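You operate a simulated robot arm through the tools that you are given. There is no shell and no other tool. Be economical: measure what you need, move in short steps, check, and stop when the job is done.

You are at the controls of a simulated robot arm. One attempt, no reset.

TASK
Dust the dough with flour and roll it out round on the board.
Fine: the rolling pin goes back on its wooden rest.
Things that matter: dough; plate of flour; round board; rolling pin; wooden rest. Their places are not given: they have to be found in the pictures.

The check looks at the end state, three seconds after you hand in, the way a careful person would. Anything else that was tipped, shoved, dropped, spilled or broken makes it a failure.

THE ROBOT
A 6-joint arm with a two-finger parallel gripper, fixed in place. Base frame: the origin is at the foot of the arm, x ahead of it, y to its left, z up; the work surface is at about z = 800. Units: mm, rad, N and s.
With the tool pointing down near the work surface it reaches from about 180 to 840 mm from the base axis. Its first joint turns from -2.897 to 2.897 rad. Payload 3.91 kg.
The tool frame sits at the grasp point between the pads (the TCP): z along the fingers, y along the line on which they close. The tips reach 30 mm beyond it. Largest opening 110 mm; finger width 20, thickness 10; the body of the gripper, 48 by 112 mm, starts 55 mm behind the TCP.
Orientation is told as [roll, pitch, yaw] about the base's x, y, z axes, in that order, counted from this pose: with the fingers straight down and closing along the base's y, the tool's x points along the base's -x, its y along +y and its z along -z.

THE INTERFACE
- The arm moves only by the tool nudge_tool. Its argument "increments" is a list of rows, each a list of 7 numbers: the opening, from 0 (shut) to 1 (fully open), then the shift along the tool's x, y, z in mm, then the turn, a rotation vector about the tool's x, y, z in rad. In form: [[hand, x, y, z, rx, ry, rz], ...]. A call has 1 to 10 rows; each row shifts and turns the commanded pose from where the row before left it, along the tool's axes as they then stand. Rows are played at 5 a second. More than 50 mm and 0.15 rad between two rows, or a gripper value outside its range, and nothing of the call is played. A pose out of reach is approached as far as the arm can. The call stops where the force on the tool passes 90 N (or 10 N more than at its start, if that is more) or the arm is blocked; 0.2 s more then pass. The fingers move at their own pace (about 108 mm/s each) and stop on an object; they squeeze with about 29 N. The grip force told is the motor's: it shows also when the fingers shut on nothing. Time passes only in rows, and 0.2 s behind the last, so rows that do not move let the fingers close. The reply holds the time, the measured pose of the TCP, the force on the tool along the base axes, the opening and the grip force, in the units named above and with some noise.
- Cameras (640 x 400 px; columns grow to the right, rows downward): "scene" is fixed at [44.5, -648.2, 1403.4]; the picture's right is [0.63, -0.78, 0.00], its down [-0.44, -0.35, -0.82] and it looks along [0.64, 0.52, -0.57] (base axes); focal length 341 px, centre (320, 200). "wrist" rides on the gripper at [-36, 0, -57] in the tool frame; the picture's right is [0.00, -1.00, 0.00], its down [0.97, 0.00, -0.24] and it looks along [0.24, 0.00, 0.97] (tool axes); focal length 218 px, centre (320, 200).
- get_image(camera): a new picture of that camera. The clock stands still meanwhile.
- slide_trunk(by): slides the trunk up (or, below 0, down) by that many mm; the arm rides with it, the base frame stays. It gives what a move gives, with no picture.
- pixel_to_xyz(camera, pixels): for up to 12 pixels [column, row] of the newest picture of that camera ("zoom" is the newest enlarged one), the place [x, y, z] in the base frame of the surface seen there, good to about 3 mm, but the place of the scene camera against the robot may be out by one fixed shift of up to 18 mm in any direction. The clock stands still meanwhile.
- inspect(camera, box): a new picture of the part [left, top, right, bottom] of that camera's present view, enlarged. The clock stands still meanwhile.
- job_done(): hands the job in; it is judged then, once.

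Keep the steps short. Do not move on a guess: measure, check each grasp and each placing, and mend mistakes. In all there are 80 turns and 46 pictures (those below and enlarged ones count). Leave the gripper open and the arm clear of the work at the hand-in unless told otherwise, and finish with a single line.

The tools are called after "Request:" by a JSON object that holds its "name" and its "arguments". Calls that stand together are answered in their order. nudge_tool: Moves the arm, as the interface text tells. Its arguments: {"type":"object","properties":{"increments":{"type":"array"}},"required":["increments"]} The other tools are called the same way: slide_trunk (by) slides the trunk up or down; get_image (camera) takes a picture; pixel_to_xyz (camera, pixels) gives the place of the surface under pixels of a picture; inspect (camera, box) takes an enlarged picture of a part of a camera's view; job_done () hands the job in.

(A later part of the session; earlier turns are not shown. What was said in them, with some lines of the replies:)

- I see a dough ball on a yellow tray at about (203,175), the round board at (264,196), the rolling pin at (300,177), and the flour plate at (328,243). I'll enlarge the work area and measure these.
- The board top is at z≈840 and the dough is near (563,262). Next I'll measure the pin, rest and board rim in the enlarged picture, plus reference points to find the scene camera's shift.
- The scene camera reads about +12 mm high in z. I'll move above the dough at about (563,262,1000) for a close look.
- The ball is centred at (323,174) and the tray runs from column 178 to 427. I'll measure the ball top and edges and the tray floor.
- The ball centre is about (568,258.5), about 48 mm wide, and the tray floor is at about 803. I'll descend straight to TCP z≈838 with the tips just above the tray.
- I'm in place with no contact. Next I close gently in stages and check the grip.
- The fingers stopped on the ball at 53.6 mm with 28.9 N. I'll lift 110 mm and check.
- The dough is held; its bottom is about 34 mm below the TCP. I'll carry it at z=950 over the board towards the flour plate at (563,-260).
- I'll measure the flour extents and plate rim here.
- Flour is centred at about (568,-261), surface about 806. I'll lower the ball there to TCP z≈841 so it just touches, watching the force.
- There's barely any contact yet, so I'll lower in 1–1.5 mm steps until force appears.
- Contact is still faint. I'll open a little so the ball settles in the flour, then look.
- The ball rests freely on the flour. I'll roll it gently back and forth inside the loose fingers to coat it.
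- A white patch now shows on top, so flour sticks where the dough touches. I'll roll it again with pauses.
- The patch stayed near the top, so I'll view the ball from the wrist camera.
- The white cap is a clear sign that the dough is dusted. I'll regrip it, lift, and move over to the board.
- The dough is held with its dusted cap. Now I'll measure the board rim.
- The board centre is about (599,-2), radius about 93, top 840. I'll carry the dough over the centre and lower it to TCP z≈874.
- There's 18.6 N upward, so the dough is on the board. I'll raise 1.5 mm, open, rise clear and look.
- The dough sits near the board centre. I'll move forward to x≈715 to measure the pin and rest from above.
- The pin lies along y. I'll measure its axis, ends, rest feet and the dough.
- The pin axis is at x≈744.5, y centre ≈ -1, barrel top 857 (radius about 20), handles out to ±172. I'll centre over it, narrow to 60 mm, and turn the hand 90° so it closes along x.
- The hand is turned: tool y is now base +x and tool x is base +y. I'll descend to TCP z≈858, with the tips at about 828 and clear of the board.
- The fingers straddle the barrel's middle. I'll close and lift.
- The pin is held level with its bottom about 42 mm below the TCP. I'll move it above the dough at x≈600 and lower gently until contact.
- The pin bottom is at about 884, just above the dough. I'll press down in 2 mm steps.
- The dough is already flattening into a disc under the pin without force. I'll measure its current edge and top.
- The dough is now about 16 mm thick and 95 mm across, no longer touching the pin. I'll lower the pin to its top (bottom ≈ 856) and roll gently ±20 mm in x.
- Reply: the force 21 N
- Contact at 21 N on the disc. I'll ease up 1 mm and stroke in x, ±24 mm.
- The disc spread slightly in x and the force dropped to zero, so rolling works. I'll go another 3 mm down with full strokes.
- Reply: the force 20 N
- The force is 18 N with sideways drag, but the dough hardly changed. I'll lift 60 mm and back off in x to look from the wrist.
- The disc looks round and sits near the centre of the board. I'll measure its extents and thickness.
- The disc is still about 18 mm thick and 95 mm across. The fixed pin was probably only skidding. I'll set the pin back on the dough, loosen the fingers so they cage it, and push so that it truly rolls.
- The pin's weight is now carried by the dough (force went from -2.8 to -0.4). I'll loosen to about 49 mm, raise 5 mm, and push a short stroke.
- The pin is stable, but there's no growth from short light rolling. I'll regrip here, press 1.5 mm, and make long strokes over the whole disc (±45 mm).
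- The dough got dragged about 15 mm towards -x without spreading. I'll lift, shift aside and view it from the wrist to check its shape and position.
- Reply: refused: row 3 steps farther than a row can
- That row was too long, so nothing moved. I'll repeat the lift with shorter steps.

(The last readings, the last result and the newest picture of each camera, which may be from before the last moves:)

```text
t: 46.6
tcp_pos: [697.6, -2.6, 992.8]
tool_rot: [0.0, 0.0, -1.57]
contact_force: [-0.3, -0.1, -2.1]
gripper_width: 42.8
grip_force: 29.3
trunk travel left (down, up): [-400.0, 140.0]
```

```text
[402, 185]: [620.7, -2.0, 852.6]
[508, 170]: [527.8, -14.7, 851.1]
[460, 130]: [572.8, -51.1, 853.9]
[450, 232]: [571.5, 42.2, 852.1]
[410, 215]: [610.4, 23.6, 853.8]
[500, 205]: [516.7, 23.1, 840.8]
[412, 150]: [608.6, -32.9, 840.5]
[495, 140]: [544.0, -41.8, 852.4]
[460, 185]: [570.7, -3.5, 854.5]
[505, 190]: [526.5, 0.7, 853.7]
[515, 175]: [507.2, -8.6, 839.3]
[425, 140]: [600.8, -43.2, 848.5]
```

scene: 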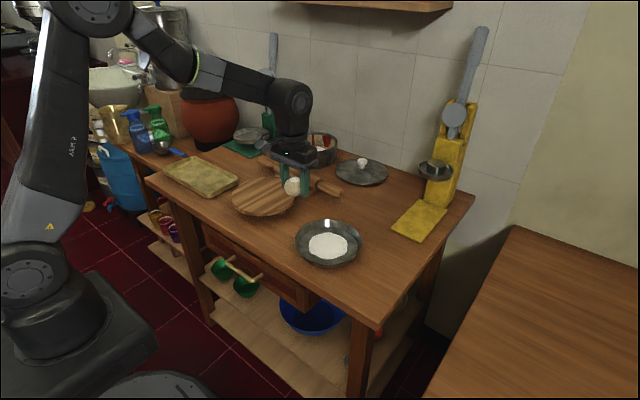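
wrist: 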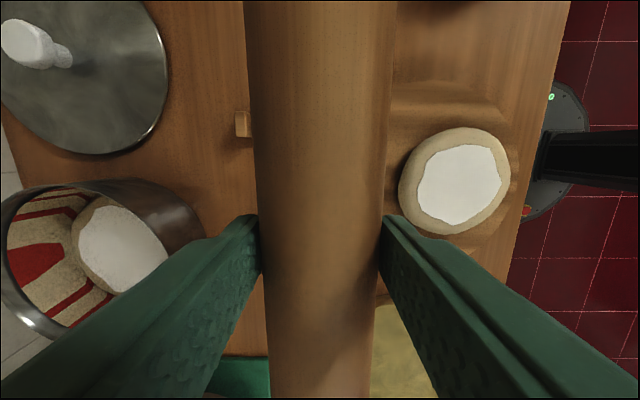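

The dough is round, about 95 mm across and 15 mm thick, centred at (573,-4), so it was dragged off-centre by about 25 mm. I'll press the pin on it and drag it back +x to the middle, then turn the pin 90° to roll the other way.

Request:
{"name": "nudge_tool", "arguments": {"increments": [[0.3, 0, -42, 0, 0, 0, 0], [0.3, 0, -42, 0, 0, 0, 0], [0.3, 0, -41, 20, 0, 0, 0], [0.3, 0, 0, 45, 0, 0, 0], [0.3, 0, 0, 26, 0, 0, 0], [0.3, 0, 0, 5, 0, 0, 0], [0.3, 0, 6, 0, 0, 0, 0], [0.3, 0, 8, 0, 0, 0, 0], [0.3, 0, 10, 0, 0, 0, 0], [0.3, 0, 0, 0, 0, 0, 0]]}}

Request:
{"name": "inspect", "arguments": {"camera": "scene", "box": [215, 130, 335, 220]}}

```text
t: 48.8
tcp_pos: [595.5, 1.4, 897.3]
tool_rot: [0.001, 0.0, -1.571]
contact_force: [0.6, 0.6, -2.5]
gripper_width: 42.8
grip_force: 29.0
trunk travel left (down, up): [-400.0, 140.0]
```

```text
4.44 times, centred on (275, 175) of scene
```

zoom: 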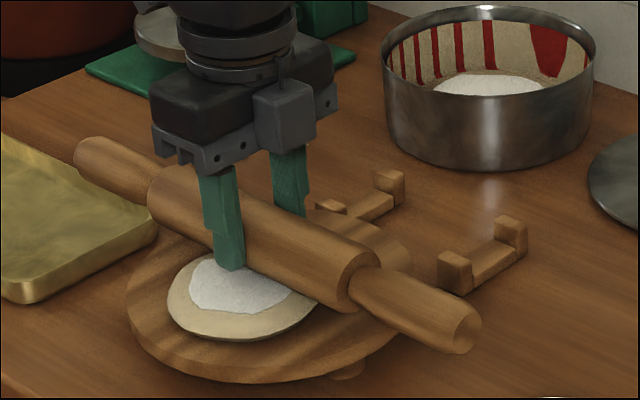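

No contact this time (the force is just the pin's weight), and the dough stayed put. I'll lift 25 mm and turn the pin 90° so I can roll along y.

Request:
{"name": "nudge_tool", "arguments": {"increments": [[0.3, 0, -20, -25, 0, 0, 0], [0.3, 0, 0, 0, 0, 0, -0.147], [0.3, 0, 0, 0, 0, 0, -0.147], [0.3, 0, 0, 0, 0, 0, -0.147], [0.3, 0, 0, 0, 0, 0, -0.147], [0.3, 0, 0, 0, 0, 0, -0.147], [0.3, 0, 0, 0, 0, 0, -0.147], [0.3, 0, 0, 0, 0, 0, -0.147], [0.3, 0, 0, 0, 0, 0, -0.147], [0.3, 0, 0, 0, 0, 0, -0.147]]}}

Request:
{"name": "nudge_tool", "arguments": {"increments": [[0.3, 0, 0, 0, 0, 0, -0.147], [0.3, 0, 0, 0, 0, 0, -0.101], [0.3, 0, -5, 0, 0, 0, 0], [0.3, 0, 0, 18, 0, 0, 0], [0.3, 0, 0, 5, 0, 0, 0], [0.3, 0, 0, 2, 0, 0, 0], [0.3, 0, 0, 1.5, 0, 0, 0], [0.3, 0, 0, 1.5, 0, 0, 0], [0.3, 0, 0, 0, 0, 0, 0]]}}

```text
t: 51.0
tcp_pos: [576.6, -0.6, 922.9]
tool_rot: [0.0, 0.002, -0.247]
contact_force: [0.1, -0.3, -2.7]
gripper_width: 42.7
grip_force: 29.6
trunk travel left (down, up): [-400.0, 140.0]
```

```text
t: 53.0
tcp_pos: [575.2, -6.4, 897.2]
tool_rot: [-0.001, -0.004, 0.001]
contact_force: [-2.0, -0.1, 17.7]
gripper_width: 42.8
grip_force: 28.6
trunk travel left (down, up): [-400.0, 140.0]
```

The pin now lies along x and presses with about 18 N. I'll ease 1 mm and stroke ±20 mm along y.

Request:
{"name": "nudge_tool", "arguments": {"increments": [[0.3, 0, 7, -1, 0, 0, 0], [0.3, 0, 7, 0, 0, 0, 0], [0.3, 0, 7, 0, 0, 0, 0], [0.3, 0, -10, 0, 0, 0, 0], [0.3, 0, -10, 0, 0, 0, 0], [0.3, 0, -10, 0, 0, 0, 0], [0.3, 0, -10, 0, 0, 0, 0], [0.3, 0, 10, 0, 0, 0, 0], [0.3, 0, 10, 0, 0, 0, 0], [0.3, 0, 0, 0, 0, 0, 0]]}}

Request:
{"name": "inspect", "arguments": {"camera": "scene", "box": [215, 130, 335, 220]}}

```text
t: 55.2
tcp_pos: [574.5, -6.0, 896.7]
tool_rot: [0.0, -0.003, 0.0]
contact_force: [0.8, -5.4, 9.9]
gripper_width: 43.1
grip_force: 28.9
trunk travel left (down, up): [-400.0, 140.0]
```

```text
4.44 times, centred on (275, 175) of scene
```

zoom: 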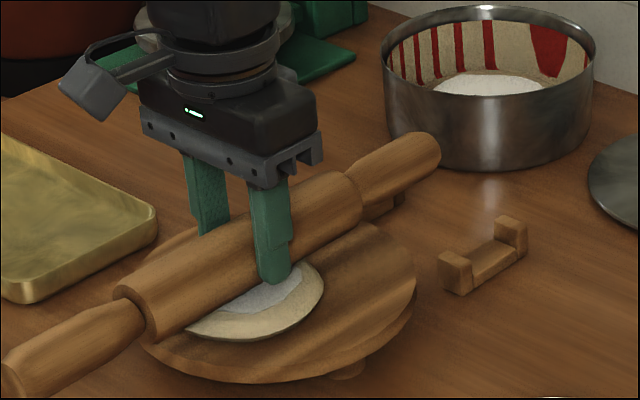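

No obvious change, so I'll measure the visible dough rim and top against the board in this picture.

Request:
{"name": "pixel_to_xyz", "arguments": {"camera": "zoom", "pixels": [[322, 285], [310, 268], [255, 335], [300, 318], [190, 333], [295, 290], [280, 300], [260, 300], [345, 290], [300, 345], [250, 355], [350, 260]]}}

```text
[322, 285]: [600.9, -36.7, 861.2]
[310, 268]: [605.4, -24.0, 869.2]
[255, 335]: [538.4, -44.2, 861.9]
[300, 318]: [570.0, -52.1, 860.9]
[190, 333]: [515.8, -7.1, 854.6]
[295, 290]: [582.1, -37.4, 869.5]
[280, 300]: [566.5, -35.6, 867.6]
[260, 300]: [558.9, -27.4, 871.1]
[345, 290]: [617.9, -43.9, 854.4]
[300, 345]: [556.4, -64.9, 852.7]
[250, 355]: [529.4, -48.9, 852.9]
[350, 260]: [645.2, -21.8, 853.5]
```

The thickness is still about 16 mm, so pressing or skidding isn't enough. I'll test true rolling: regrip the barrel slightly higher, then rock the hand about the pin so the barrel turns as it advances (±0.45 rad).

Request:
{"name": "nudge_tool", "arguments": {"increments": [[0.44, 0, 0, 0, 0, 0, 0], [0.44, 0, 0, -4.5, 0, 0, 0], [0.3, 0, 0, 0, 0, 0, 0], [0.3, 0, 0, 0, 0, 0, 0], [0.3, 0, 0, 1, 0, 0, 0], [0.3, 0, 6.96, 0.28, 0.15, 0, 0], [0.3, 0, 6.91, -0.2, 0.15, 0, 0], [0.3, 0, 6.81, -0.67, 0.15, 0, 0], [0.3, 0, -6.63, 1.68, -0.15, 0, 0], [0.3, 0, -6.81, 1.23, -0.15, 0, 0]]}}

Request:
{"name": "nudge_tool", "arguments": {"increments": [[0.3, 0, -6.91, 0.76, -0.15, 0, 0], [0.3, 0, -6.96, 0.28, -0.15, 0, 0], [0.3, 0, -6.91, -0.2, -0.15, 0, 0], [0.3, 0, -6.81, -0.67, -0.15, 0, 0], [0.3, 0, 6.63, 1.68, 0.15, 0, 0], [0.3, 0, 6.81, 1.23, 0.15, 0, 0], [0.3, 0, 6.91, 0.76, 0.15, 0, 0], [0.3, 0, 0, 0, 0, 0, 0]]}}

Request:
{"name": "inspect", "arguments": {"camera": "scene", "box": [215, 130, 335, 220]}}

```text
t: 57.4
tcp_pos: [575.7, 0.9, 899.1]
tool_rot: [-0.149, 0.003, -0.001]
contact_force: [-0.5, 1.0, 0.0]
gripper_width: 43.0
grip_force: 29.1
trunk travel left (down, up): [-400.0, 140.0]
```

```text
t: 59.2
tcp_pos: [575.2, -5.1, 899.9]
tool_rot: [-0.002, 0.001, 0.001]
contact_force: [0.7, 0.9, 0.0]
gripper_width: 42.8
grip_force: 29.4
trunk travel left (down, up): [-400.0, 140.0]
```

```text
4.44 times, centred on (275, 175) of scene
```

zoom: 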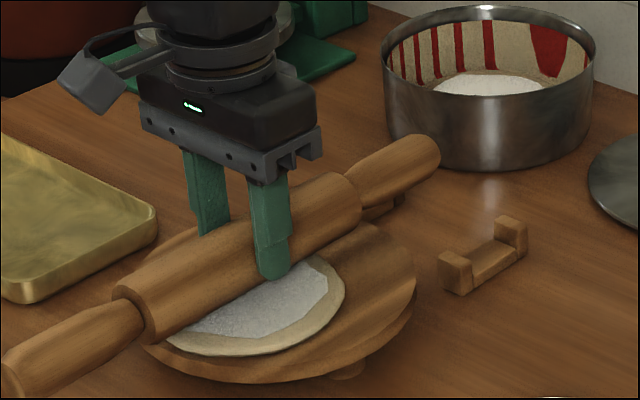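

True rolling works: the dough spread clearly. I'll measure its rim and thickness now.

Request:
{"name": "pixel_to_xyz", "arguments": {"camera": "zoom", "pixels": [[343, 295], [330, 270], [315, 258], [300, 335], [240, 355], [170, 342], [320, 290], [270, 320], [230, 340], [300, 350], [372, 300], [330, 330]]}}

```text
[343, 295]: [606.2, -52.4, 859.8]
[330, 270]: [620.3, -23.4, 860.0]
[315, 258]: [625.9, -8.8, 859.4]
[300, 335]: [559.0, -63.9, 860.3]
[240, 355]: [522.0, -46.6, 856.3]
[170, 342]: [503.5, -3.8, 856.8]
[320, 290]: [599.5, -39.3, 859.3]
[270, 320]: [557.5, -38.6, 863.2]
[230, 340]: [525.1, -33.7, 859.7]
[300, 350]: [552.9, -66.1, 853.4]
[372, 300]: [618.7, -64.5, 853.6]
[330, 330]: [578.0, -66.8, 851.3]
```

The dough is now about 125 mm across and about 8 mm thick, but its centre is about 25 mm off towards -x. I'll press the pin lightly and draw the dough +x towards the board centre.

Request:
{"name": "nudge_tool", "arguments": {"increments": [[0.3, 0, 0, 3, 0, 0, 0], [0.3, 0, 0, 1.5, 0, 0, 0], [0.3, 0, 0, 1.5, 0, 0, 0], [0.3, 0, 0, 1, 0, 0, 0], [0.3, 0, 0, 0, 0, 0, 0]]}}

```text
t: 60.4
tcp_pos: [575.9, -5.7, 894.5]
tool_rot: [-0.001, -0.001, -0.001]
contact_force: [1.3, -0.3, 0.0]
gripper_width: 42.8
grip_force: 28.7
trunk travel left (down, up): [-400.0, 140.0]
```

The dough carries the pin's weight. I'll press 1.5 mm more and draw +x in 4 mm steps.

Request:
{"name": "nudge_tool", "arguments": {"increments": [[0.3, 0, 0, 1.5, 0, 0, 0], [0.3, -4, 0, 0, 0, 0, 0], [0.3, -4, 0, 0, 0, 0, 0], [0.3, -4, 0, 0, 0, 0, 0], [0.3, -4, 0, 0, 0, 0, 0], [0.3, -4, 0, 0, 0, 0, 0], [0.3, -4, 0, 0, 0, 0, 0], [0.3, 0, 0, 0, 0, 0, 0]]}}

Request:
{"name": "inspect", "arguments": {"camera": "scene", "box": [215, 130, 335, 220]}}

```text
t: 62.2
tcp_pos: [597.7, -5.5, 892.6]
tool_rot: [-0.001, -0.004, -0.002]
contact_force: [-8.4, -0.3, 21.0]
gripper_width: 43.0
grip_force: 28.9
trunk travel left (down, up): [-400.0, 140.0]
```

```text
4.44 times, centred on (275, 175) of scene
```

zoom: 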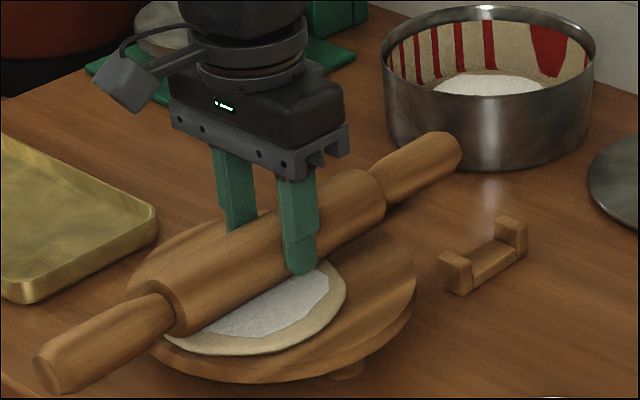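

The pin just slid along; the dough moved only about 3 mm. A better way is to push the dough's -x rim sideways with the barrel held low. First I lift, turn the pin back along y, and touch it on bare board at x≈670 to get its exact height.

Request:
{"name": "nudge_tool", "arguments": {"increments": [[0.3, 0, 0, -30, 0, 0, 0], [0.3, 0, 0, 0, 0, 0, 0.147], [0.3, 0, 0, 0, 0, 0, 0.147], [0.3, 0, 0, 0, 0, 0, 0.147], [0.3, 0, 0, 0, 0, 0, 0.147], [0.3, 0, 0, 0, 0, 0, 0.147], [0.3, 0, 0, 0, 0, 0, 0.147], [0.3, 0, 0, 0, 0, 0, 0.147], [0.3, 0, 0, 0, 0, 0, 0.147], [0.3, 0, 0, 0, 0, 0, 0.147]]}}

Request:
{"name": "nudge_tool", "arguments": {"increments": [[0.3, 0, 0, 0, 0, 0, 0.147], [0.3, 0, 0, 0, 0, 0, 0.101], [0.3, 2, 36, 0, 0, 0, 0], [0.3, 2, 36, 0, 0, 0, 0], [0.3, 0, 0, 20, 0, 0, 0], [0.3, 0, 0, 10, 0, 0, 0], [0.3, 0, 0, 0, 0, 0, 0]]}}

```text
t: 64.4
tcp_pos: [599.4, -4.7, 921.1]
tool_rot: [-0.001, 0.001, -1.325]
contact_force: [-0.2, 1.3, -3.1]
gripper_width: 43.1
grip_force: 28.6
trunk travel left (down, up): [-400.0, 140.0]
```

```text
t: 66.0
tcp_pos: [671.9, -0.3, 888.8]
tool_rot: [-0.001, 0.0, -1.571]
contact_force: [0.4, 0.9, -2.9]
gripper_width: 43.0
grip_force: 28.9
trunk travel left (down, up): [-400.0, 140.0]
```

Still free at TCP 889. I'll step down 1.5 mm at a time until the board takes the pin's weight.

Request:
{"name": "nudge_tool", "arguments": {"increments": [[0.3, 0, 0, 1.5, 0, 0, 0], [0.3, 0, 0, 1, 0, 0, 0], [0.3, 0, 0, 1, 0, 0, 0], [0.3, 0, 0, 0, 0, 0, 0]]}}

```text
t: 67.0
tcp_pos: [671.1, -1.4, 888.2]
tool_rot: [0.0, -0.001, -1.571]
contact_force: [0.2, -0.8, -2.6]
gripper_width: 42.5
grip_force: 28.7
trunk travel left (down, up): [-400.0, 140.0]
```

Request:
{"name": "nudge_tool", "arguments": {"increments": [[0.3, 0, 0, 1, 0, 0, 0], [0.3, 0, 0, 1, 0, 0, 0], [0.3, 0, 0, 0, 0, 0, 0], [0.3, 0, 0, 0, 0, 0, 0]]}}

```text
t: 68.0
tcp_pos: [671.4, -0.9, 885.1]
tool_rot: [0.0, 0.0, -1.571]
contact_force: [-0.1, 0.3, -1.1]
gripper_width: 42.9
grip_force: 28.7
trunk travel left (down, up): [-400.0, 140.0]
```

The board takes the weight at TCP≈885, so the pin bottom is 45 mm below the TCP. I'll raise it, carry it over the dough to x≈470, and lower it to TCP≈886.5.

Request:
{"name": "nudge_tool", "arguments": {"increments": [[0.3, 0, 0, -25, 0, 0, 0], [0.3, 0, -48, 0, 0, 0, 0], [0.3, 0, -48, 0, 0, 0, 0], [0.3, 0, -48, 0, 0, 0, 0], [0.3, 0, -48, 0, 0, 0, 0], [0.3, 0, -8, 0, 0, 0, 0], [0.3, 0, 0, 15, 0, 0, 0], [0.3, 0, 0, 8.5, 0, 0, 0], [0.3, 0, 0, 0, 0, 0, 0]]}}

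Request:
{"name": "inspect", "arguments": {"camera": "scene", "box": [205, 130, 325, 220]}}

```text
t: 70.0
tcp_pos: [472.9, -0.8, 886.9]
tool_rot: [0.0, 0.001, -1.569]
contact_force: [-0.3, -0.5, -2.5]
gripper_width: 42.9
grip_force: 28.9
trunk travel left (down, up): [-400.0, 140.0]
```

```text
4.44 times, centred on (265, 175) of scene
```

zoom: 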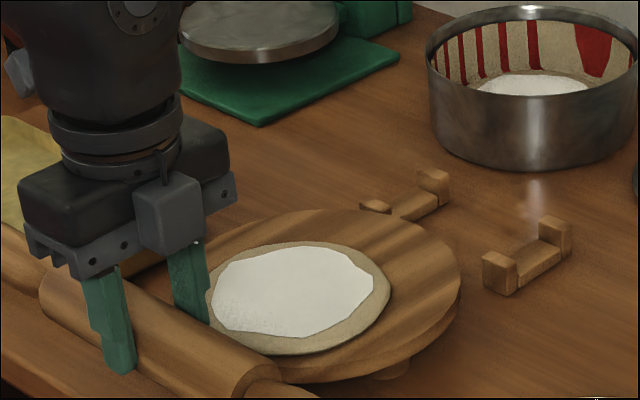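

The whole disc is visible and looks round. I'll measure its rim here.

Request:
{"name": "pixel_to_xyz", "arguments": {"camera": "zoom", "pixels": [[388, 290], [365, 262], [320, 246], [270, 247], [230, 265], [375, 315], [330, 345], [285, 353], [240, 335], [300, 290], [458, 270], [240, 225]]}}

```text
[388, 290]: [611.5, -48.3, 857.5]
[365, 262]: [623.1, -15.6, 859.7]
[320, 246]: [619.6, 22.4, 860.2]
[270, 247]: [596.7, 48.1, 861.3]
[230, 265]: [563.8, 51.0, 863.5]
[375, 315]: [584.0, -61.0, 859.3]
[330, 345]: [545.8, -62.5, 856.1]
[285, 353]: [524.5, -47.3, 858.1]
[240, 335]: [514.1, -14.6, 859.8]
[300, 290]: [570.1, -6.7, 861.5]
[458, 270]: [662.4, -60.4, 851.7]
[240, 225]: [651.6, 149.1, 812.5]
```

The dough is about 118 mm across, centred about 20 mm short of the board centre in x. I'll push slowly from x=473 to about 522 with the low barrel.

Request:
{"name": "nudge_tool", "arguments": {"increments": [[0.3, 0, 12, 0, 0, 0, 0], [0.3, 0, 10, 0, 0, 0, 0], [0.3, 0, 6, 0, 0, 0, 0], [0.3, 0, 5, 0, 0, 0, 0], [0.3, 0, 4, 0, 0, 0, 0], [0.3, 0, 4, 0, 0, 0, 0], [0.3, 0, 4, 0, 0, 0, 0], [0.3, 0, 4, 0, 0, 0, 0], [0.3, 0, 0, 0, 0, 0, 0]]}}

Request:
{"name": "inspect", "arguments": {"camera": "scene", "box": [205, 130, 325, 220]}}

```text
t: 72.0
tcp_pos: [521.4, -0.9, 887.0]
tool_rot: [0.0, 0.001, -1.57]
contact_force: [-0.2, -0.6, -2.2]
gripper_width: 42.9
grip_force: 28.7
trunk travel left (down, up): [-400.0, 140.0]
```

```text
4.44 times, centred on (265, 175) of scene
```

zoom: 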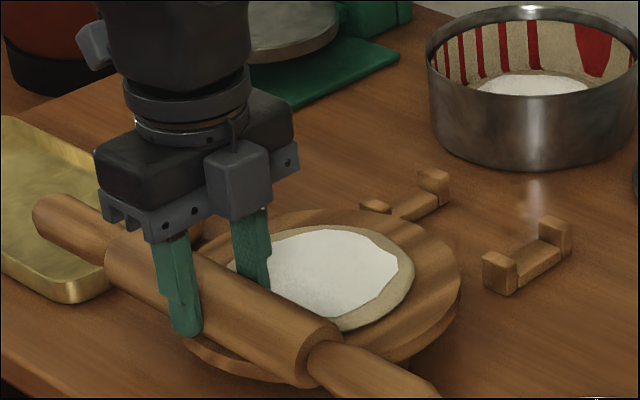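

The push worked. I'll measure the new rim.

Request:
{"name": "pixel_to_xyz", "arguments": {"camera": "zoom", "pixels": [[412, 275], [400, 250], [370, 233], [330, 228], [290, 235], [405, 300], [370, 325], [345, 330], [340, 275], [300, 300], [458, 270], [430, 330]]}}

```text
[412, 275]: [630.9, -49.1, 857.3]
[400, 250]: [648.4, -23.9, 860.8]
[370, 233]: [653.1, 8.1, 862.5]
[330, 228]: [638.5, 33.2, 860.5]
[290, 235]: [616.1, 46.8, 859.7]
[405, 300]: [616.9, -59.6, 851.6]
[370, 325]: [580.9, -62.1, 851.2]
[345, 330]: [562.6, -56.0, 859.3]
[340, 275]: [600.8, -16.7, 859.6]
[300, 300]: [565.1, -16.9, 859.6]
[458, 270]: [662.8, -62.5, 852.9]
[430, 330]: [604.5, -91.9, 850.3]
```

The dough is now well centred (rim x to about 655 in scene coordinates, board centre about 591–595). I'll raise the pin, move above its centre, lower to contact, then rock-roll along x.

Request:
{"name": "nudge_tool", "arguments": {"increments": [[0.3, 0, 0, -25, 0, 0, 0], [0.3, 0, 40, 0, 0, 0, 0], [0.3, 0, 40, 0, 0, 0, 0], [0.3, 0, 0, 12, 0, 0, 0], [0.3, 0, 0, 4, 0, 0, 0], [0.3, 0, 0, 1.5, 0, 0, 0], [0.3, 0, 0, 1, 0, 0, 0], [0.3, 0, 0, 0, 0, 0, 0], [0.3, 0, 0, 0, 0, 0, 0]]}}

```text
t: 74.0
tcp_pos: [600.1, -1.5, 891.9]
tool_rot: [0.001, -0.001, -1.571]
contact_force: [0.0, -0.7, -1.7]
gripper_width: 43.1
grip_force: 28.9
trunk travel left (down, up): [-400.0, 140.0]
```

Contact is just beginning. I'll press 1 mm and rock-roll a full cycle.

Request:
{"name": "nudge_tool", "arguments": {"increments": [[0.3, 0, 0, 1, 0, 0, 0], [0.3, 0, 6.96, 0.28, 0.15, 0, 0], [0.3, 0, 6.91, -0.2, 0.15, 0, 0], [0.3, 0, 6.81, -0.67, 0.15, 0, 0], [0.3, 0, -6.63, 1.68, -0.15, 0, 0], [0.3, 0, -6.81, 1.23, -0.15, 0, 0], [0.3, 0, -6.91, 0.76, -0.15, 0, 0], [0.3, 0, 0, 0, 0, 0, 0]]}}

Request:
{"name": "nudge_tool", "arguments": {"increments": [[0.3, 0, -6.96, 0.28, -0.15, 0, 0], [0.3, 0, -6.91, -0.2, -0.15, 0, 0], [0.3, 0, -6.81, -0.67, -0.15, 0, 0], [0.3, 0, 6.63, 1.68, 0.15, 0, 0], [0.3, 0, 6.81, 1.23, 0.15, 0, 0], [0.3, 0, 6.91, 0.76, 0.15, 0, 0], [0.3, 0, 0, 0, 0, 0, 0]]}}

Request:
{"name": "inspect", "arguments": {"camera": "scene", "box": [205, 130, 325, 220]}}

```text
t: 75.8
tcp_pos: [599.6, -0.7, 892.9]
tool_rot: [-0.001, 0.002, -1.57]
contact_force: [-4.0, -0.8, 6.8]
gripper_width: 42.8
grip_force: 28.9
trunk travel left (down, up): [-400.0, 140.0]
```

```text
t: 77.4
tcp_pos: [600.7, -1.3, 892.8]
tool_rot: [0.0, 0.0, -1.57]
contact_force: [1.3, 0.0, 10.5]
gripper_width: 42.7
grip_force: 29.6
trunk travel left (down, up): [-400.0, 140.0]
```

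```text
4.44 times, centred on (265, 175) of scene
```

zoom: 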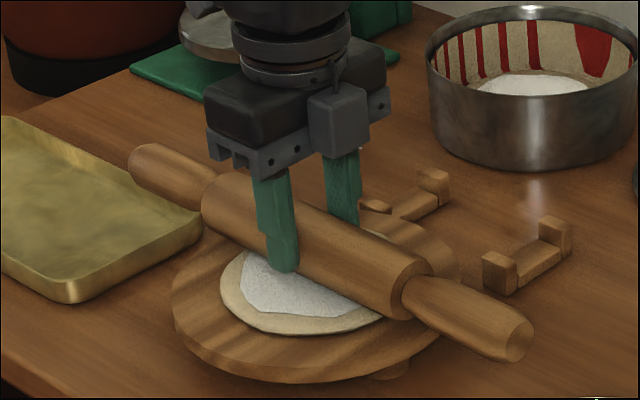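

No visible growth this cycle. I'll measure the rim and thickness.

Request:
{"name": "pixel_to_xyz", "arguments": {"camera": "zoom", "pixels": [[222, 290], [240, 315], [280, 331], [330, 331], [378, 318], [235, 255], [300, 318], [260, 290], [205, 290], [290, 345], [380, 335], [398, 232]]}}

```text
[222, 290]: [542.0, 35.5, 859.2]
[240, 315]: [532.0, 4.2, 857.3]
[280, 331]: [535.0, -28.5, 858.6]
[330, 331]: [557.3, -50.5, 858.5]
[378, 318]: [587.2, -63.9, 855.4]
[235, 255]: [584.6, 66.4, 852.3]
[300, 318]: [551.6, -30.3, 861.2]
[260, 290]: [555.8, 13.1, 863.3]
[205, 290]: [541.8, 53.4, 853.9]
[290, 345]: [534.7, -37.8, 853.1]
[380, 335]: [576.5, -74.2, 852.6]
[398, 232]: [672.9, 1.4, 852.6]
```

Thickness is still about 8 mm, diameter about 122 mm, and it sits exactly at the board centre. I'll check with one more rolling cycle across (along y): lift, turn 90°, touch lightly.

Request:
{"name": "nudge_tool", "arguments": {"increments": [[0.3, 0, 0, -20, 0, 0, 0], [0.3, 0, 0, 0, 0, 0, -0.147], [0.3, 0, 0, 0, 0, 0, -0.147], [0.3, 0, 0, 0, 0, 0, -0.147], [0.3, 0, 0, 0, 0, 0, -0.147], [0.3, 0, 0, 0, 0, 0, -0.147], [0.3, 0, 0, 0, 0, 0, -0.147], [0.3, 0, 0, 0, 0, 0, -0.147], [0.3, 0, 0, 0, 0, 0, -0.147], [0.3, 0, 0, 0, 0, 0, -0.147]]}}

Request:
{"name": "nudge_tool", "arguments": {"increments": [[0.3, 0, 0, 0, 0, 0, -0.147], [0.3, 0, 0, 0, 0, 0, -0.101], [0.3, 0, 0, 12, 0, 0, 0], [0.3, 0, 0, 5, 0, 0, 0], [0.3, 0, 0, 2, 0, 0, 0], [0.3, 0, 6.96, 0.28, 0.15, 0, 0], [0.3, 0, 6.91, -0.2, 0.15, 0, 0], [0.3, 0, 6.81, -0.67, 0.15, 0, 0], [0.3, 0, -6.63, 1.68, -0.15, 0, 0], [0.3, 0, -6.81, 1.23, -0.15, 0, 0]]}}

Request:
{"name": "nudge_tool", "arguments": {"increments": [[0.3, 0, -6.91, 0.76, -0.15, 0, 0], [0.3, 0, -6.96, 0.28, -0.15, 0, 0], [0.3, 0, -6.91, -0.2, -0.15, 0, 0], [0.3, 0, -6.81, -0.67, -0.15, 0, 0], [0.3, 0, 6.63, 1.68, 0.15, 0, 0], [0.3, 0, 6.81, 1.23, 0.15, 0, 0], [0.3, 0, 6.91, 0.76, 0.15, 0, 0], [0.3, 0, 0, 0, 0, 0, 0]]}}

Request:
{"name": "inspect", "arguments": {"camera": "scene", "box": [205, 130, 325, 220]}}

```text
t: 79.6
tcp_pos: [600.3, -1.9, 912.8]
tool_rot: [0.001, -0.001, -0.246]
contact_force: [0.6, -0.8, -3.6]
gripper_width: 42.7
grip_force: 28.9
trunk travel left (down, up): [-400.0, 140.0]
```

```text
t: 81.8
tcp_pos: [600.1, 4.8, 892.8]
tool_rot: [-0.147, 0.0, -0.003]
contact_force: [0.3, -0.3, -2.0]
gripper_width: 42.8
grip_force: 29.5
trunk travel left (down, up): [-400.0, 140.0]
```

```text
t: 83.6
tcp_pos: [599.7, -2.5, 893.7]
tool_rot: [-0.001, -0.002, -0.001]
contact_force: [-0.3, 2.0, 11.5]
gripper_width: 42.9
grip_force: 28.8
trunk travel left (down, up): [-400.0, 140.0]
```

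```text
4.44 times, centred on (265, 175) of scene
```

zoom: 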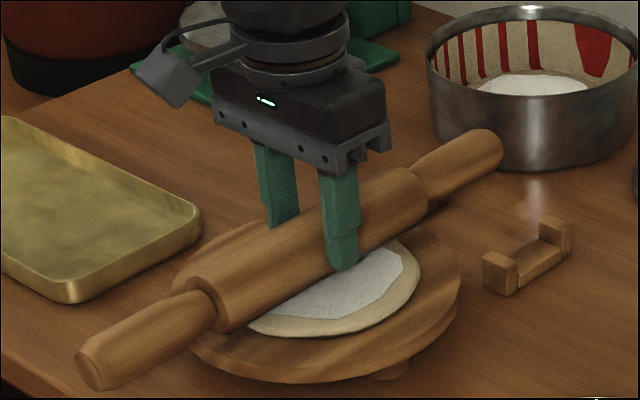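

The rim at column 420 is slightly further out than before (414). I'll measure.

Request:
{"name": "pixel_to_xyz", "arguments": {"camera": "zoom", "pixels": [[418, 270], [412, 252], [398, 243], [405, 295], [380, 318], [320, 336], [255, 330], [390, 270], [340, 310], [300, 325], [350, 345], [440, 280]]}}

```text
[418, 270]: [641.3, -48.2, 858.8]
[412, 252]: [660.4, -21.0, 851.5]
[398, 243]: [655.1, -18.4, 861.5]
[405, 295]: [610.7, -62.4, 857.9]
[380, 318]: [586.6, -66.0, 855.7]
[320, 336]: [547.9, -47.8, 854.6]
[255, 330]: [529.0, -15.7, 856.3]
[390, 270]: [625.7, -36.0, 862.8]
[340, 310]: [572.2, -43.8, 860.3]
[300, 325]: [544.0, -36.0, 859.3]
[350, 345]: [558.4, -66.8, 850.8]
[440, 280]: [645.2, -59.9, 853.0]
```

It's now about 127 mm across and about 7 mm thick. I'll do another one and a half cycles at slightly firmer pressure to see if it still spreads.

Request:
{"name": "nudge_tool", "arguments": {"increments": [[0.3, 0, 0, 0.7, 0, 0, 0], [0.3, 0, 6.96, 0.28, 0.15, 0, 0], [0.3, 0, 6.91, -0.2, 0.15, 0, 0], [0.3, 0, 6.81, -0.67, 0.15, 0, 0], [0.3, 0, -6.63, 1.68, -0.15, 0, 0], [0.3, 0, -6.81, 1.23, -0.15, 0, 0], [0.3, 0, -6.91, 0.76, -0.15, 0, 0], [0.3, 0, -6.96, 0.28, -0.15, 0, 0], [0.3, 0, -6.91, -0.2, -0.15, 0, 0], [0.3, 0, -6.81, -0.67, -0.15, 0, 0]]}}

Request:
{"name": "nudge_tool", "arguments": {"increments": [[0.3, 0, 6.63, 1.68, 0.15, 0, 0], [0.3, 0, 6.81, 1.23, 0.15, 0, 0], [0.3, 0, 6.91, 0.76, 0.15, 0, 0], [0.3, 0, 6.96, 0.28, 0.15, 0, 0], [0.3, 0, 6.91, -0.2, 0.15, 0, 0], [0.3, 0, 6.81, -0.67, 0.15, 0, 0], [0.3, 0, -6.63, 1.68, -0.15, 0, 0], [0.3, 0, -6.81, 1.23, -0.15, 0, 0], [0.3, 0, -6.91, 0.76, -0.15, 0, 0], [0.3, 0, 0, 0, 0, 0, 0]]}}

Request:
{"name": "inspect", "arguments": {"camera": "scene", "box": [205, 130, 325, 220]}}

```text
t: 85.8
tcp_pos: [599.7, -21.3, 890.5]
tool_rot: [0.451, -0.002, -0.001]
contact_force: [1.2, -0.8, 14.5]
gripper_width: 42.8
grip_force: 29.0
trunk travel left (down, up): [-400.0, 140.0]
```

```text
t: 88.0
tcp_pos: [598.6, -0.5, 892.9]
tool_rot: [0.0, -0.002, 0.0]
contact_force: [4.9, 1.5, 16.9]
gripper_width: 42.7
grip_force: 28.9
trunk travel left (down, up): [-400.0, 140.0]
```

```text
4.44 times, centred on (265, 175) of scene
```

zoom: 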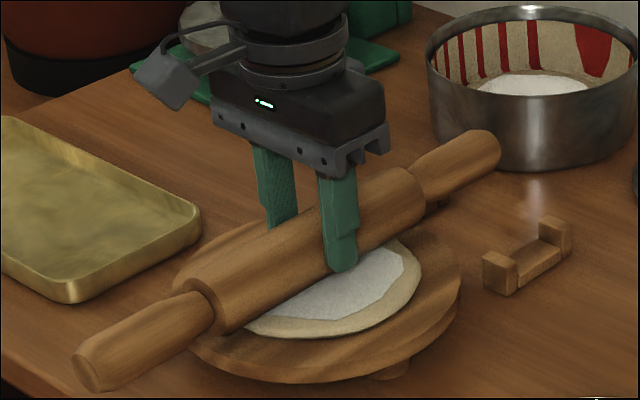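

No more spreading: the dough has reached its rolled-out state, round and centred. Now I'll return the pin: lift, turn it back along y, and go above the rest at x≈744.

Request:
{"name": "nudge_tool", "arguments": {"increments": [[0.3, 0, 0, -40, 0, 0, 0], [0.3, 0, 0, 0, 0, 0, 0.147], [0.3, 0, 0, 0, 0, 0, 0.147], [0.3, 0, 0, 0, 0, 0, 0.147], [0.3, 0, 0, 0, 0, 0, 0.147], [0.3, 0, 0, 0, 0, 0, 0.147], [0.3, 0, 0, 0, 0, 0, 0.147], [0.3, 0, 0, 0, 0, 0, 0.147], [0.3, 0, 0, 0, 0, 0, 0.147], [0.3, 0, 0, 0, 0, 0, 0.147]]}}

Request:
{"name": "nudge_tool", "arguments": {"increments": [[0.3, 0, 0, 0, 0, 0, 0.147], [0.3, 0, 0, 0, 0, 0, 0.101], [0.3, 0, 36, 0, 0, 0, 0], [0.3, 0, 36, 0, 0, 0, 0], [0.3, 0, 36, 0, 0, 0, 0], [0.3, 0, 36, 0, 0, 0, 0], [0.3, 0, 0, 0, 0, 0, 0]]}}

Request:
{"name": "inspect", "arguments": {"camera": "scene", "box": [220, 120, 360, 220]}}

Request:
{"name": "pixel_to_xyz", "arguments": {"camera": "zoom", "pixels": [[100, 120], [500, 200], [200, 290], [150, 290], [180, 320]]}}

```text
t: 90.2
tcp_pos: [600.4, -1.7, 932.1]
tool_rot: [-0.001, 0.0, -1.325]
contact_force: [1.1, -0.7, -2.7]
gripper_width: 43.0
grip_force: 29.3
trunk travel left (down, up): [-400.0, 140.0]
```

```text
t: 91.8
tcp_pos: [745.3, -0.8, 929.8]
tool_rot: [0.0, 0.0, -1.571]
contact_force: [0.6, 0.2, -2.0]
gripper_width: 42.9
grip_force: 29.8
trunk travel left (down, up): [-400.0, 140.0]
```

```text
4.00 times, centred on (290, 170) of scene
```

zoom: 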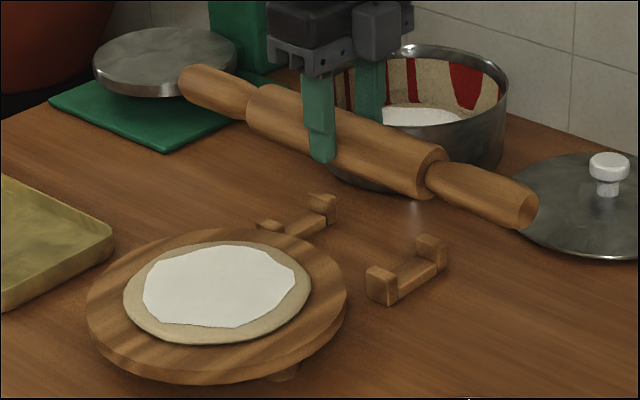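

```text
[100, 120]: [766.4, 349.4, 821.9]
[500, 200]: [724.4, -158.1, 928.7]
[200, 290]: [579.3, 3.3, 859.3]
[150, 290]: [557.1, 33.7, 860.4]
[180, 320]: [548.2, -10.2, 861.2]
```

The roti is round and centred. I'll check the pin's position along its axis and its level.

Request:
{"name": "pixel_to_xyz", "arguments": {"camera": "zoom", "pixels": [[185, 72], [215, 85], [260, 100], [290, 112], [390, 140], [430, 160], [480, 180], [528, 208], [535, 200], [320, 215], [385, 285], [430, 255]]}}

```text
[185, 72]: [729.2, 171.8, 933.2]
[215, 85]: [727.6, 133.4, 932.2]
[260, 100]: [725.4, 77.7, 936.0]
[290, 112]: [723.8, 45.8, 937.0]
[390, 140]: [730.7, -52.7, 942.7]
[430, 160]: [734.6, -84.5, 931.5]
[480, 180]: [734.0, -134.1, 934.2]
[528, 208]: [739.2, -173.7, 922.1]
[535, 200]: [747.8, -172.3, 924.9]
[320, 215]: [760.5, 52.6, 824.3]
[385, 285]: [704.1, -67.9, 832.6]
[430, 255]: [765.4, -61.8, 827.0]
```

The pin is level and centred (ends at +172/-173), matching the rest. I'll lower 65 mm, then in small steps.

Request:
{"name": "nudge_tool", "arguments": {"increments": [[0.3, 0, -0.8, 30, 0, 0, 0], [0.3, 0, 0, 25, 0, 0, 0], [0.3, 0, 0, 9, 0, 0, 0], [0.3, 0, 0, 3, 0, 0, 0], [0.3, 0, 0, 1.5, 0, 0, 0], [0.3, 0, 0, 0, 0, 0, 0]]}}

```text
t: 93.2
tcp_pos: [743.7, -1.3, 863.6]
tool_rot: [0.001, 0.001, -1.57]
contact_force: [0.1, -0.3, -2.8]
gripper_width: 42.9
grip_force: 28.7
trunk travel left (down, up): [-400.0, 140.0]
```

Still hanging free at 863.6. I'll go down 1 mm at a time.

Request:
{"name": "nudge_tool", "arguments": {"increments": [[0.3, 0, 0, 1, 0, 0, 0], [0.3, 0, 0, 1, 0, 0, 0], [0.3, 0, 0, 1, 0, 0, 0], [0.3, 0, 0, 1, 0, 0, 0], [0.3, 0, 0, 0, 0, 0, 0], [0.3, 0, 0, 0, 0, 0, 0]]}}

```text
t: 94.6
tcp_pos: [744.2, -1.5, 861.1]
tool_rot: [0.0, 0.001, -1.57]
contact_force: [0.4, 0.2, -1.9]
gripper_width: 42.8
grip_force: 28.7
trunk travel left (down, up): [-400.0, 140.0]
```

Request:
{"name": "nudge_tool", "arguments": {"increments": [[0.3, 0, 0, 1, 0, 0, 0], [0.3, 0, 0, 0.7, 0, 0, 0], [0.3, 0, 0, 0, 0, 0, 0], [0.3, 0, 0, 0, 0, 0, 0]]}}

```text
t: 95.6
tcp_pos: [744.3, -1.1, 858.6]
tool_rot: [0.0, -0.001, -1.571]
contact_force: [0.2, 0.1, -2.3]
gripper_width: 43.1
grip_force: 29.5
trunk travel left (down, up): [-400.0, 140.0]
```

Request:
{"name": "nudge_tool", "arguments": {"increments": [[0.3, 0, 0, 0.8, 0, 0, 0], [0.3, 0, 0, 0.8, 0, 0, 0], [0.3, 0, 0, 0, 0, 0, 0], [0.3, 0, 0, 0, 0, 0, 0]]}}

```text
t: 96.6
tcp_pos: [743.7, -2.3, 856.0]
tool_rot: [0.0, -0.001, -1.571]
contact_force: [1.4, -0.1, 1.0]
gripper_width: 43.0
grip_force: 29.0
trunk travel left (down, up): [-400.0, 140.0]
```

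The rest now carries the pin's weight (+1 N). I'll open to 60 mm and rise straight up.

Request:
{"name": "nudge_tool", "arguments": {"increments": [[0.42, 0, 0, 0, 0, 0, 0], [0.55, 0, 0, 0, 0, 0, 0], [0.55, 0, 0, 0, 0, 0, 0], [0.55, 0, 0, -15, 0, 0, 0], [0.55, 0, 0, -40, 0, 0, 0], [0.55, 0, 0, -45, 0, 0, 0], [0.8, 0, 0, -45, 0, 0, 0], [1, 0, 0, 0, 0, 0, 0]]}}

Request:
{"name": "inspect", "arguments": {"camera": "scene", "box": [220, 120, 360, 220]}}

```text
t: 98.4
tcp_pos: [742.0, -2.0, 1000.6]
tool_rot: [0.0, 0.0, -1.57]
contact_force: [-0.2, 0.5, 0.3]
gripper_width: 110.2
grip_force: 0.0
trunk travel left (down, up): [-400.0, 140.0]
```

```text
4.00 times, centred on (290, 170) of scene
```

zoom: 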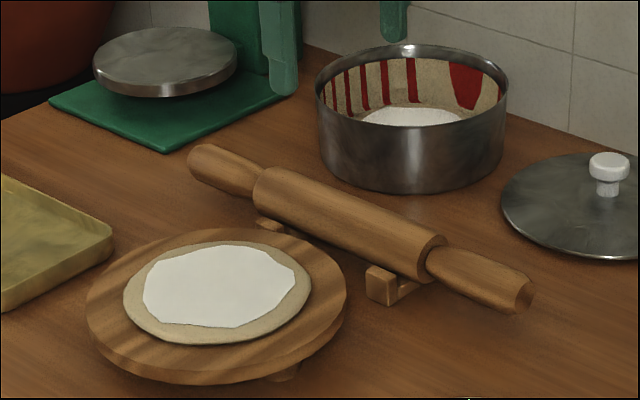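

The pin lies level in its rest and the dough is round on the board. I'll back the arm away a little and check the whole scene once more.

Request:
{"name": "nudge_tool", "arguments": {"increments": [[1, 0, -30, -30, 0, 0, 0], [1, 0, -30, -30, 0, 0, 0], [1, 0, -40, -20, 0, 0, 0], [1, 0, 0, 0, 0, 0, 0]]}}

Request:
{"name": "get_image", "arguments": {"camera": "scene"}}

```text
t: 99.4
tcp_pos: [643.4, 1.0, 1080.9]
tool_rot: [0.0, 0.0, -1.571]
contact_force: [0.0, 0.0, -0.7]
gripper_width: 110.0
grip_force: 0.1
trunk travel left (down, up): [-400.0, 140.0]
```

```text
2 pictures are left
```

scene: 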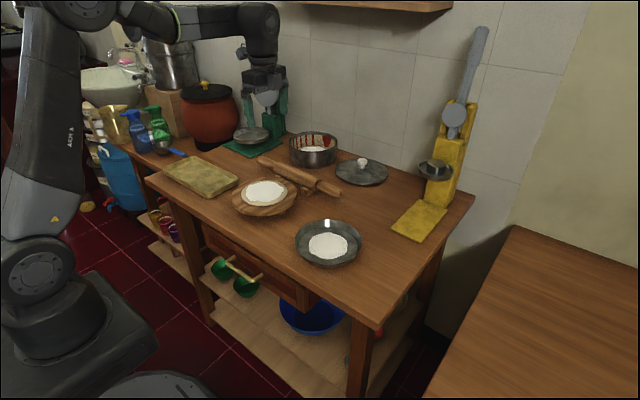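

Everything is in place: the dusted, rolled dough is on the board, the pin is on its rest, and nothing else has moved. Handing in.

Request:
{"name": "job_done", "arguments": {}}

```text
The job is handed in.
```

The dough is dusted with flour and rolled out round, about 127 mm across and 7 mm thick, centred on the board; the rolling pin is back on its wooden rest, the gripper is open and the arm is clear.
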